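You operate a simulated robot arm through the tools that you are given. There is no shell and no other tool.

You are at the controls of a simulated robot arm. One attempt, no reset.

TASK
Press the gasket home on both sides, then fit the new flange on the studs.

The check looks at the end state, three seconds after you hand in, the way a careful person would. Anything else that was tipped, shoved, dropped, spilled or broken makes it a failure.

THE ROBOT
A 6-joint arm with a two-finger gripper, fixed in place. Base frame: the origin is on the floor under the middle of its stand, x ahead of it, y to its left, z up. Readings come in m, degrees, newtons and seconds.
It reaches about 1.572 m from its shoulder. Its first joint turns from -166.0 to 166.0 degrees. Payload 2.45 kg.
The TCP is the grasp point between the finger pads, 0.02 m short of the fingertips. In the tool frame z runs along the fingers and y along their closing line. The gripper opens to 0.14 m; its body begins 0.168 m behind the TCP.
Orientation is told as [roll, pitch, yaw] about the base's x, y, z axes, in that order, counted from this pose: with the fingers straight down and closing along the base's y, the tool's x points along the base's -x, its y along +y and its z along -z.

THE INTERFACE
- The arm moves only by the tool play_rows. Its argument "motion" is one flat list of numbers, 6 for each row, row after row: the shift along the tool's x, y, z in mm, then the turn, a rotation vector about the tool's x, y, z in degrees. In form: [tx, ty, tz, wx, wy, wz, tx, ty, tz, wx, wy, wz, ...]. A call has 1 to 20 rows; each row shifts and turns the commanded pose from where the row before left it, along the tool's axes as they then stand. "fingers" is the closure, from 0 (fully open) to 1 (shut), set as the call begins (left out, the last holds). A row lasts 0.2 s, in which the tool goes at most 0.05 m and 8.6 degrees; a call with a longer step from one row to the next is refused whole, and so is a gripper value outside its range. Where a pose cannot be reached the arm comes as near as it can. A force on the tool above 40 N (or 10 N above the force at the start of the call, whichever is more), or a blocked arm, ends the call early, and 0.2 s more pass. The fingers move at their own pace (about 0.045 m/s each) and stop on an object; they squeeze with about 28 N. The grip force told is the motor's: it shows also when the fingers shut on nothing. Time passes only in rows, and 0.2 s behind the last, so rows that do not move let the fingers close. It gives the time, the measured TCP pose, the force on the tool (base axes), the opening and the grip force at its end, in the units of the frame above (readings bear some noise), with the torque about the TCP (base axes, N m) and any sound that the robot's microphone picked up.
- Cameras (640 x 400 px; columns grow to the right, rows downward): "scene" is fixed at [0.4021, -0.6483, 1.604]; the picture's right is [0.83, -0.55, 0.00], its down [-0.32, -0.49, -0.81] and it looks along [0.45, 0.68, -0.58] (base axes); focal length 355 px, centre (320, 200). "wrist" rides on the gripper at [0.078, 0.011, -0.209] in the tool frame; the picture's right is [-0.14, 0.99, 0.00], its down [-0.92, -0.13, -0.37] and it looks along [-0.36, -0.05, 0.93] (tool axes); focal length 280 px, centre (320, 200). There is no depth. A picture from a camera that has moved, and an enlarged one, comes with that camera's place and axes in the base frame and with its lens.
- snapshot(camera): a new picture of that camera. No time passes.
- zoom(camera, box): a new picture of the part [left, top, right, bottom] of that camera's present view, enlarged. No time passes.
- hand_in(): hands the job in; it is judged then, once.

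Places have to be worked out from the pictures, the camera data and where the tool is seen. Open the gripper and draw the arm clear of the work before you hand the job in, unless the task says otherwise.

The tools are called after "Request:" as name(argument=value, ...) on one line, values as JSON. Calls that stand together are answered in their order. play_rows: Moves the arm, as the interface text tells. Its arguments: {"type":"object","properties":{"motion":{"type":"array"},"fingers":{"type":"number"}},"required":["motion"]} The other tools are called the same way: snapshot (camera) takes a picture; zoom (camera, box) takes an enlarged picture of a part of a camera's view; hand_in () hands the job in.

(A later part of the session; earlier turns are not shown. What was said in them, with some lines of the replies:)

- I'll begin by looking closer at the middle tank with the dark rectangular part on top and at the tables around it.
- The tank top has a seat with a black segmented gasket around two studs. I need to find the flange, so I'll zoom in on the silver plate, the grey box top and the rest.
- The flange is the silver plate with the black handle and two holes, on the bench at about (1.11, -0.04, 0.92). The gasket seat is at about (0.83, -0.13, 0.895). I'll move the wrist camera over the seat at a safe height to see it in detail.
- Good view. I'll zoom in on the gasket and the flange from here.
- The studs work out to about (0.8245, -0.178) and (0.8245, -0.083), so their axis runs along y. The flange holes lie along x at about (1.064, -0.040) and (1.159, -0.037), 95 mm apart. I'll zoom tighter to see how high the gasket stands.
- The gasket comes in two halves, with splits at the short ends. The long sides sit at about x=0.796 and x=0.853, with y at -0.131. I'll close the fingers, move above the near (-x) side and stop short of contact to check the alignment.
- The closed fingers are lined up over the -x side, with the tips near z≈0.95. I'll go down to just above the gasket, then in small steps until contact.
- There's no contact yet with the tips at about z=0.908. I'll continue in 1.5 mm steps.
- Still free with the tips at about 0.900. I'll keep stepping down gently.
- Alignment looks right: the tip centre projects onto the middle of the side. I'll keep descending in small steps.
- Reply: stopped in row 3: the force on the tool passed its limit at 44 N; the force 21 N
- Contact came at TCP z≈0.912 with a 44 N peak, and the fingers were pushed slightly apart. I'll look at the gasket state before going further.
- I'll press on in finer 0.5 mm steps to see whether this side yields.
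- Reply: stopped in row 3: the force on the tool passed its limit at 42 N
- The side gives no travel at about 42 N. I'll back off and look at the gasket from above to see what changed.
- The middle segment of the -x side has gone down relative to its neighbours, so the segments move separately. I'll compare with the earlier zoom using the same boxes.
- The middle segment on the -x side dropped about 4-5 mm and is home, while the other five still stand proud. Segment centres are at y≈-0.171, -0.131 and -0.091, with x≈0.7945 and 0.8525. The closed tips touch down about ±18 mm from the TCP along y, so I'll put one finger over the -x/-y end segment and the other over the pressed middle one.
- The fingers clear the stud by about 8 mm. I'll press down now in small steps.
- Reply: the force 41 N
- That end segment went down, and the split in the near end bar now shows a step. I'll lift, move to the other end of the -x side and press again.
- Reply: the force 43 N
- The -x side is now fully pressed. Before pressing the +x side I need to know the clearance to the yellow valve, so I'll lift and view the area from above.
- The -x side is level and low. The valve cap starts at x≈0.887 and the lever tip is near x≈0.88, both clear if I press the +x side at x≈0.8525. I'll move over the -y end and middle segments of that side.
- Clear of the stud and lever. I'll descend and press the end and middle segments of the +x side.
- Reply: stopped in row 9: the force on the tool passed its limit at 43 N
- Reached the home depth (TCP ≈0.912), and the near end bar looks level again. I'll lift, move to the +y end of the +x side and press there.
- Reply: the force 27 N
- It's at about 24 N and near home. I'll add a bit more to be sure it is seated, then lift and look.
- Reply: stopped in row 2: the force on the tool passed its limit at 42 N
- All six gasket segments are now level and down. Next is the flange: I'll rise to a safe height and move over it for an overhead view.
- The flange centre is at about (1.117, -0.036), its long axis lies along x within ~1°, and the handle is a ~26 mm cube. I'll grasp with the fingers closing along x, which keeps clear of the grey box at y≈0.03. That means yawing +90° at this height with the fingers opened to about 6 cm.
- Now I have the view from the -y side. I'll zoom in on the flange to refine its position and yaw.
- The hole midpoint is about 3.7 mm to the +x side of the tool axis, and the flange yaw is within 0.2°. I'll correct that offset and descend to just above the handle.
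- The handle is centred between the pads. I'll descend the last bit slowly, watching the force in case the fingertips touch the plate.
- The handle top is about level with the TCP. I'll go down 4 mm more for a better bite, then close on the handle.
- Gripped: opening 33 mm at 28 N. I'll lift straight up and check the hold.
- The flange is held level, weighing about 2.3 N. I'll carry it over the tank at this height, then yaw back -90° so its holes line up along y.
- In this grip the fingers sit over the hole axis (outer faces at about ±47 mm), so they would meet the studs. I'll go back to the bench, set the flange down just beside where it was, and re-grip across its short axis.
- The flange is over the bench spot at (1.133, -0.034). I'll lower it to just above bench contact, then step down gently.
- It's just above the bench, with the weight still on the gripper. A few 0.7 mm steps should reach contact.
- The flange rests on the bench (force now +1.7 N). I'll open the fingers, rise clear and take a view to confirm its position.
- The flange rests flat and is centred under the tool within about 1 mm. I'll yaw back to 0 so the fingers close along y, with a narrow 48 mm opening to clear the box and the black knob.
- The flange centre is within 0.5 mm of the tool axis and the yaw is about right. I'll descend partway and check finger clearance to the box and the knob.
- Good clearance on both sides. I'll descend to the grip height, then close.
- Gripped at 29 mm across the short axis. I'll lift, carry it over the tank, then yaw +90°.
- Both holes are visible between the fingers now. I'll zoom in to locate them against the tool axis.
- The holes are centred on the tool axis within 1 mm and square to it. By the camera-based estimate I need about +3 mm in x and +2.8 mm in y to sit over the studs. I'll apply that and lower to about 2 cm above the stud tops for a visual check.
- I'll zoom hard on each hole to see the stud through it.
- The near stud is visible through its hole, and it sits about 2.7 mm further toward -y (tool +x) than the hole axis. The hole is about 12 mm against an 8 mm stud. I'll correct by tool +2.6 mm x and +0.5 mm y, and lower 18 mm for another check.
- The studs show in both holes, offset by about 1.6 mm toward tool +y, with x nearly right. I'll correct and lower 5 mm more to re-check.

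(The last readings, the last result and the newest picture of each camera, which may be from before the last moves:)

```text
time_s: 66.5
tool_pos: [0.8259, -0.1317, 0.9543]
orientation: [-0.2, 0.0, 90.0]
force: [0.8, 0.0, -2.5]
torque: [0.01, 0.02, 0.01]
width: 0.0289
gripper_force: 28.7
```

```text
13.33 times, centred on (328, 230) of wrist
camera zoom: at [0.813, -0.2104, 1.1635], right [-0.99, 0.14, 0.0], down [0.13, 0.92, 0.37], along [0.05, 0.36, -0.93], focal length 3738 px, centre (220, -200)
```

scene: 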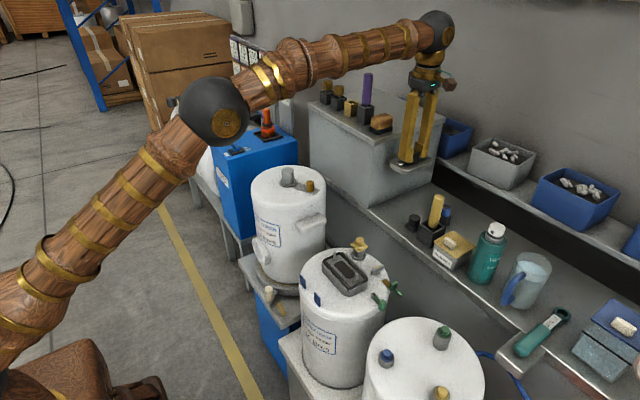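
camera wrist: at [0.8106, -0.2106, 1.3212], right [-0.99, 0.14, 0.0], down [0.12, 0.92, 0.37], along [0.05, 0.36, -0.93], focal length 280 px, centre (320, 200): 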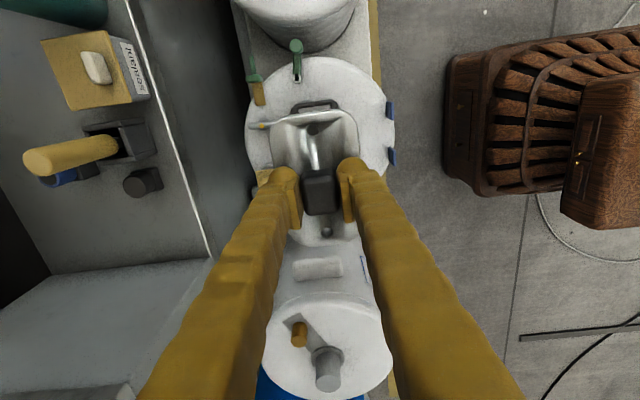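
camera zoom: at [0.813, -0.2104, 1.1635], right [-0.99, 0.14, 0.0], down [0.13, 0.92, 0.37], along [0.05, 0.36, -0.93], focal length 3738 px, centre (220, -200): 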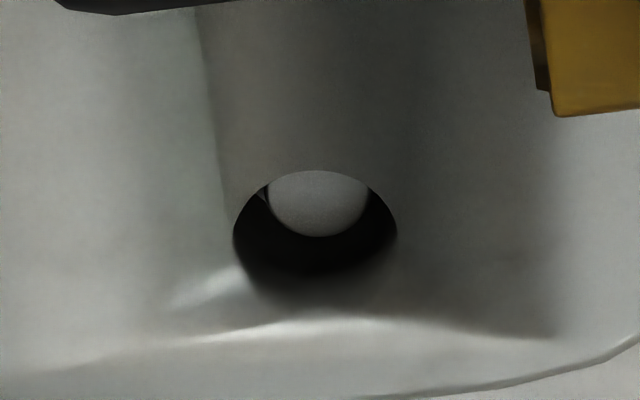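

Both studs are now centred in their holes. I'll lower the flange gently onto the gasket.

Request:
play_rows(motion=[0, 0, 4, 0, 0, 0, 0, 0, 4, 0, 0, 0, 0, 0, 4, 0, 0, 0, 0, 0, 3, 0, 0, 0, 0, 0, 2, 0, 0, 0, 0, 0, 2, 0, 0, 0, 0, 0, 1, 0, 0, 0, 0, 0, 0, 0, 0, 0])

Request:
zoom(camera="scene", box=[320, 225, 390, 295])

Request:
zoom(camera="wrist", box=[270, 90, 370, 250])

```text
time_s: 68.3
tool_pos: [0.8244, -0.13, 0.9353]
orientation: [-0.2, 0.1, 89.9]
force: [-0.6, 2.0, 20.6]
torque: [0.03, 0.03, 0.03]
width: 0.0289
gripper_force: 28.1
```

```text
5.71 times, centred on (355, 260) of scene
camera zoom: at [0.4021, -0.6483, 1.604], right [0.83, -0.55, 0.0], down [-0.32, -0.49, -0.81], along [0.45, 0.68, -0.58], focal length 2028 px, centre (120, -143)
```

zoom: 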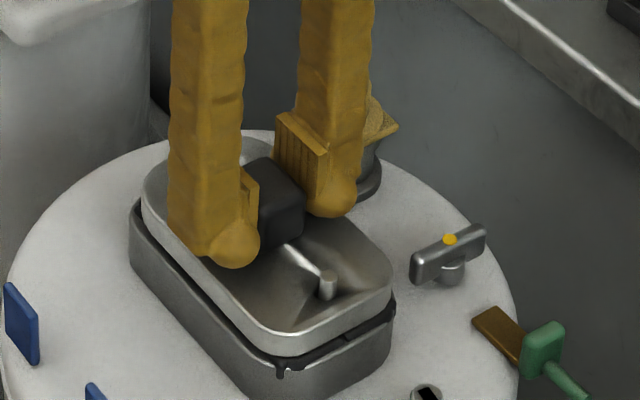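

```text
2.50 times, centred on (320, 170) of wrist
camera zoom: at [0.8123, -0.2094, 1.1444], right [-0.99, 0.14, -0.01], down [0.13, 0.92, 0.37], along [0.06, 0.36, -0.93], focal length 701 px, centre (320, 275)
```

zoom: 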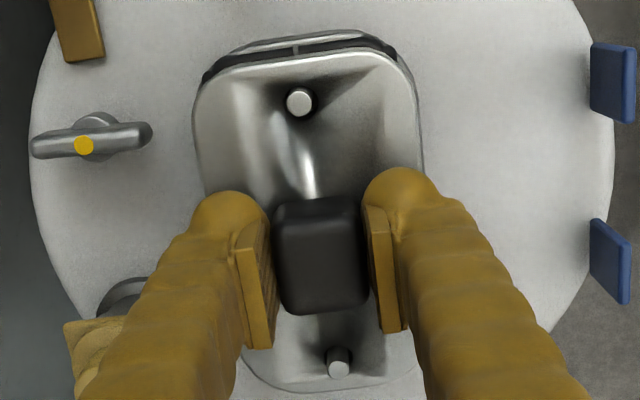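

The flange is on the studs with the force up to 20 N, so it is resting on the gasket. I'll check closely that it sits level before releasing.

Request:
zoom(camera="scene", box=[325, 240, 375, 290])

Request:
zoom(camera="scene", box=[345, 260, 395, 295])

```text
8.00 times, centred on (350, 265) of scene
camera zoom: at [0.4021, -0.6483, 1.604], right [0.83, -0.55, 0.0], down [-0.32, -0.49, -0.81], along [0.45, 0.68, -0.58], focal length 2839 px, centre (80, -320)
```

zoom: 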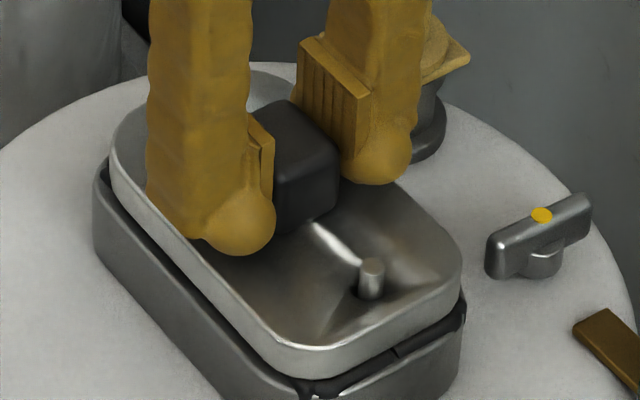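

```text
11.43 times, centred on (370, 278) of scene
camera zoom: at [0.4021, -0.6483, 1.604], right [0.83, -0.55, 0.0], down [-0.32, -0.49, -0.81], along [0.45, 0.68, -0.58], focal length 4056 px, centre (-251, -686)
```

zoom: 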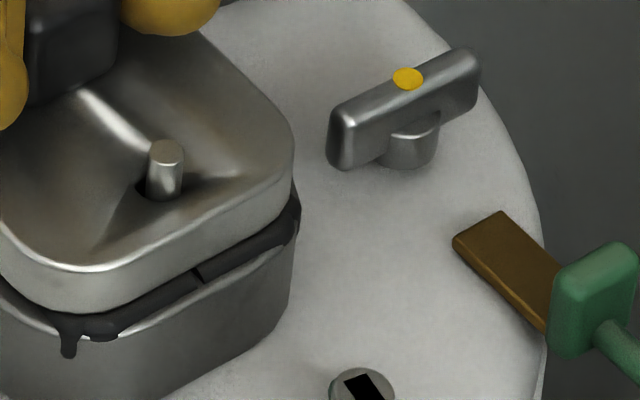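

It sits evenly with the gasket just visible all round. I'll ease off the pressure slightly, then open the fingers.

Request:
play_rows(motion=[0, 0, -0.6, 0, 0, 0, 0, 0, 0, 0, 0, 0])

Request:
play_rows(motion=[0, 0, 0, 0, 0, 0, 0, 0, 0, 0, 0, 0, 0, 0, 0, 0, 0, 0, 0, 0, 0, 0, 0, 0], fingers=0.7)

Request:
zoom(camera="scene", box=[320, 225, 390, 295])

Request:
zoom(camera="wrist", box=[250, 90, 390, 250])

```text
time_s: 68.9
tool_pos: [0.8259, -0.1306, 0.9353]
orientation: [-0.3, -0.1, 90.0]
force: [-4.2, 4.0, 17.8]
torque: [0.04, 0.04, 0.0]
width: 0.0291
gripper_force: 28.1
```

```text
time_s: 69.9
tool_pos: [0.8251, -0.1302, 0.9352]
orientation: [-0.2, 0.1, 90.0]
force: [0.0, 0.3, 0.5]
torque: [0.01, -0.03, 0.01]
width: 0.042
gripper_force: 0.0
```

```text
5.71 times, centred on (355, 260) of scene
camera zoom: at [0.4021, -0.6483, 1.604], right [0.83, -0.55, 0.0], down [-0.32, -0.49, -0.81], along [0.45, 0.68, -0.58], focal length 2028 px, centre (120, -143)
```

zoom: 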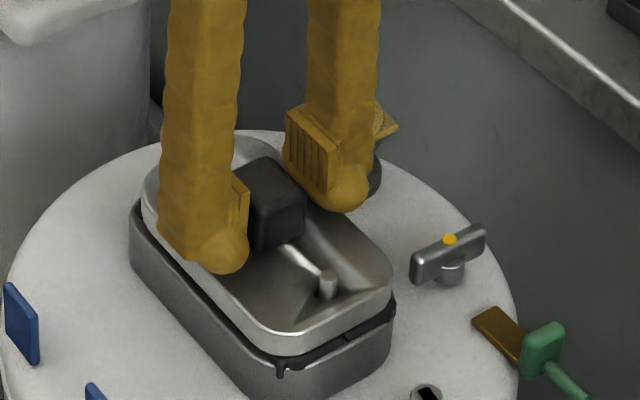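

```text
2.50 times, centred on (320, 170) of wrist
camera zoom: at [0.8128, -0.2096, 1.1441], right [-0.99, 0.14, 0.0], down [0.13, 0.92, 0.37], along [0.05, 0.36, -0.93], focal length 701 px, centre (320, 275)
```

zoom: 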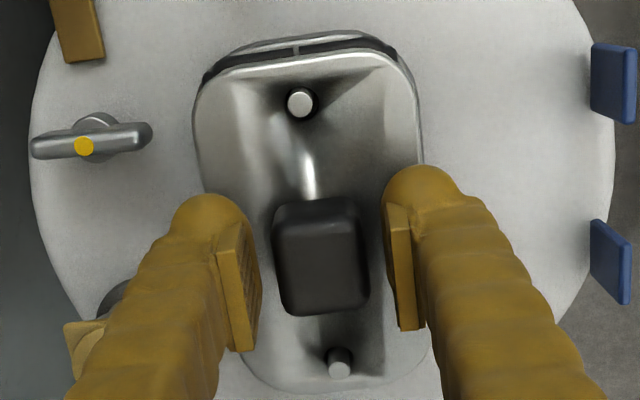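

Released, and the flange stayed put on both studs. I'll lift straight up and clear.

Request:
play_rows(motion=[0, 0, -5, 0, 0, 0, 0, 0, -15, 0, 0, 0, 0, 0, -30, 0, 0, 0, 0, 0, -40, 0, 0, 0, 0, 0, -45, 0, 0, 0, 0, 0, -45, 0, 0, 0, 0, 0, 0, 0, 0, 0])

Request:
snapshot(camera="wrist")

Request:
snapshot(camera="scene")

Request:
zoom(camera="scene", box=[320, 230, 390, 295])

```text
time_s: 71.5
tool_pos: [0.8239, -0.131, 1.1139]
orientation: [-0.3, 0.1, 90.1]
force: [-0.5, 0.3, 0.1]
torque: [0.02, 0.02, -0.01]
width: 0.0422
gripper_force: 0.2
```

```text
taken
camera wrist: at [0.8122, -0.2106, 1.3231], right [-0.99, 0.14, 0.0], down [0.13, 0.92, 0.37], along [0.05, 0.36, -0.93], focal length 280 px, centre (320, 200)
```

wrist: 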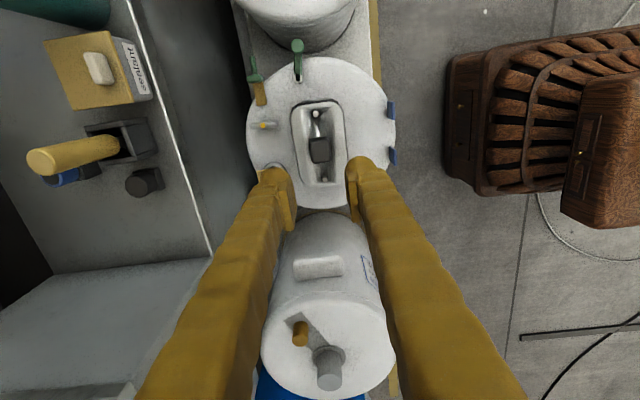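

```text
taken
```

scene: 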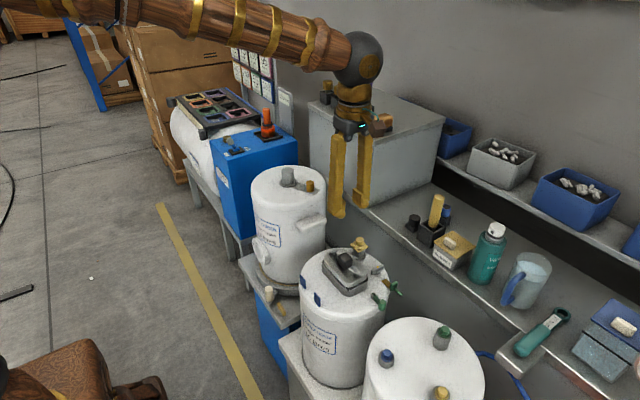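

```text
6.15 times, centred on (355, 262) of scene
camera zoom: at [0.4021, -0.6483, 1.604], right [0.83, -0.55, 0.0], down [-0.32, -0.49, -0.81], along [0.45, 0.68, -0.58], focal length 2184 px, centre (105, -185)
```

zoom: 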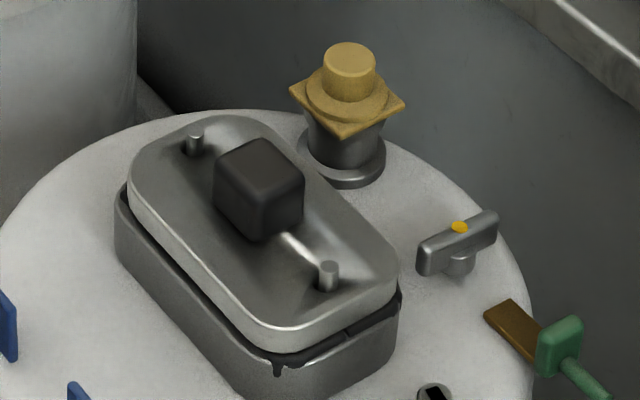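

The flange is on both studs. I'll zoom in from both cameras to confirm it lies level and nothing else moved.

Request:
zoom(camera="wrist", box=[270, 80, 370, 200])

Request:
zoom(camera="scene", box=[325, 245, 365, 295])

Request:
zoom(camera="scene", box=[345, 260, 390, 295])

```text
3.33 times, centred on (320, 140) of wrist
camera zoom: at [0.8122, -0.2106, 1.3231], right [-0.99, 0.14, 0.0], down [0.13, 0.92, 0.37], along [0.05, 0.36, -0.93], focal length 935 px, centre (320, 400)
```

zoom: 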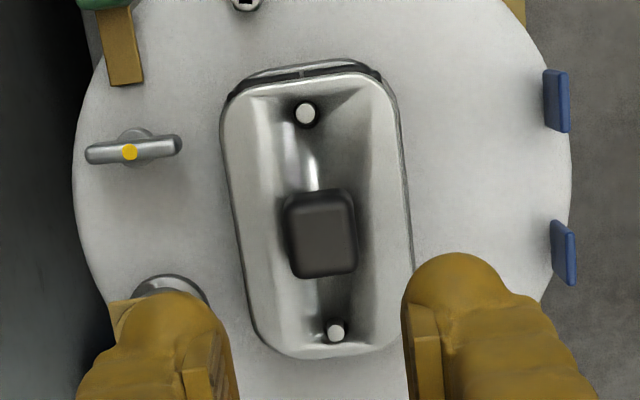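

```text
8.00 times, centred on (345, 270) of scene
camera zoom: at [0.4021, -0.6483, 1.604], right [0.83, -0.55, 0.0], down [-0.32, -0.49, -0.81], along [0.45, 0.68, -0.58], focal length 2839 px, centre (120, -360)
```

zoom: 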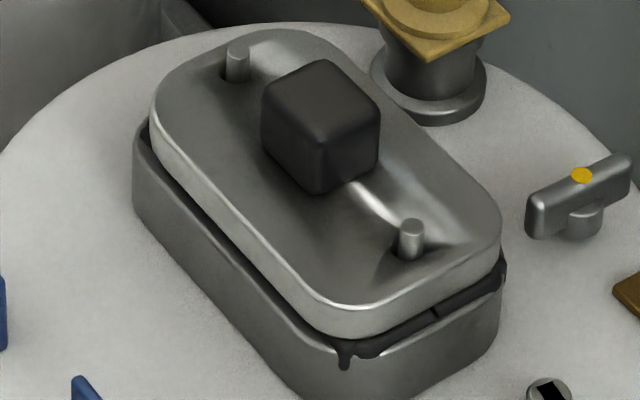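

```text
11.43 times, centred on (368, 278) of scene
camera zoom: at [0.4021, -0.6483, 1.604], right [0.83, -0.55, 0.0], down [-0.32, -0.49, -0.81], along [0.45, 0.68, -0.58], focal length 4056 px, centre (-223, -686)
```

zoom: 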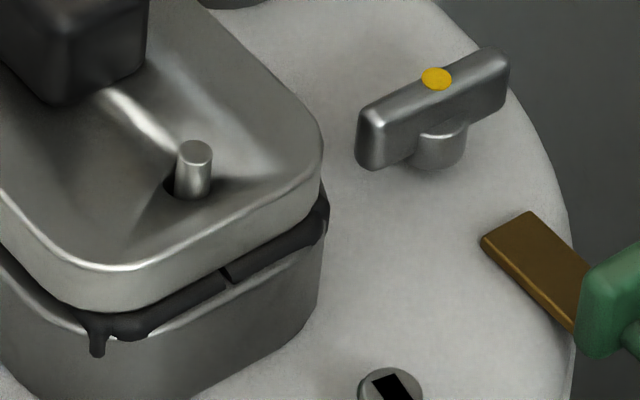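

The flange is level on the gasket with both studs through, and nothing else has moved. I'll draw the arm well up and clear and open the gripper fully.

Request:
play_rows(motion=[0, 0, -45, 0, 0, 0, 0, 0, -45, 0, 0, 0, 0, 0, -45, 0, 0, 0, 0, 30, 0, 0, 0, 0, 0, 30, 0, 0, 0, 0, 0, 0, 0, 0, 0, 0, 0, 0, 0, 0, 0, 0], fingers=0)

Request:
snapshot(camera="scene")

Request:
zoom(camera="scene", box=[320, 235, 390, 295])

```text
time_s: 73.1
tool_pos: [0.7667, -0.1332, 1.2486]
orientation: [-0.2, 0.0, 90.0]
force: [0.8, -0.5, 0.2]
torque: [0.02, -0.01, 0.01]
width: 0.1401
gripper_force: 0.1
```

```text
taken
```

scene: 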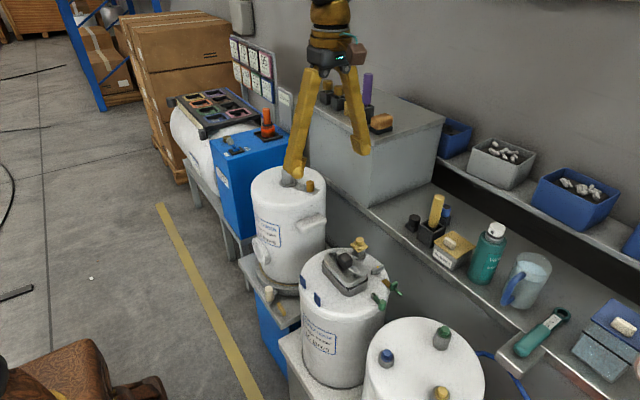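

```text
6.67 times, centred on (355, 265) of scene
camera zoom: at [0.4021, -0.6483, 1.604], right [0.83, -0.55, 0.0], down [-0.32, -0.49, -0.81], along [0.45, 0.68, -0.58], focal length 2366 px, centre (87, -233)
```

zoom: 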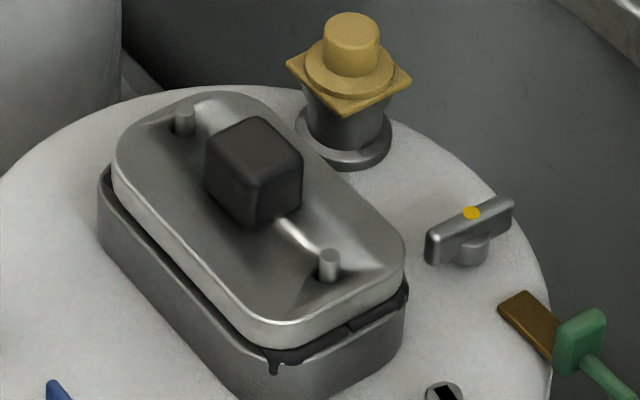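

All six gasket segments are pressed to their stop. The flange sits level on the gasket with both studs through its holes, the arm is clear with the gripper open, and the rest of the scene looks undisturbed. I'm handing in.

Request:
hand_in()

```text
The job is handed in.
```

The gasket is pressed home on both sides and the new flange is on the studs, resting level on the gasket. I've handed the job in, but no result has come back yet.

- **Gasket:** I pressed all three segments on each long side down to a hard stop at roughly 35–45 N. They looked level with each other before the flange went on.
- **Flange:** My first grip would have put the fingers in the way of the studs. I set the flange back on the bench a few centimetres from where it started and gripped it again across its short side. It then went down over both studs without catching and took about 20 N of downward force on the gasket.
- **Surroundings:** In the last picture nothing else looked tipped or moved. The gripper is open and the arm is raised clear of the tank.
- **Gasket corner:** A small bit of gasket shows over the edge of the seat at the corner nearest the scene camera. I took it to be the end of the pressed corner piece and left it.
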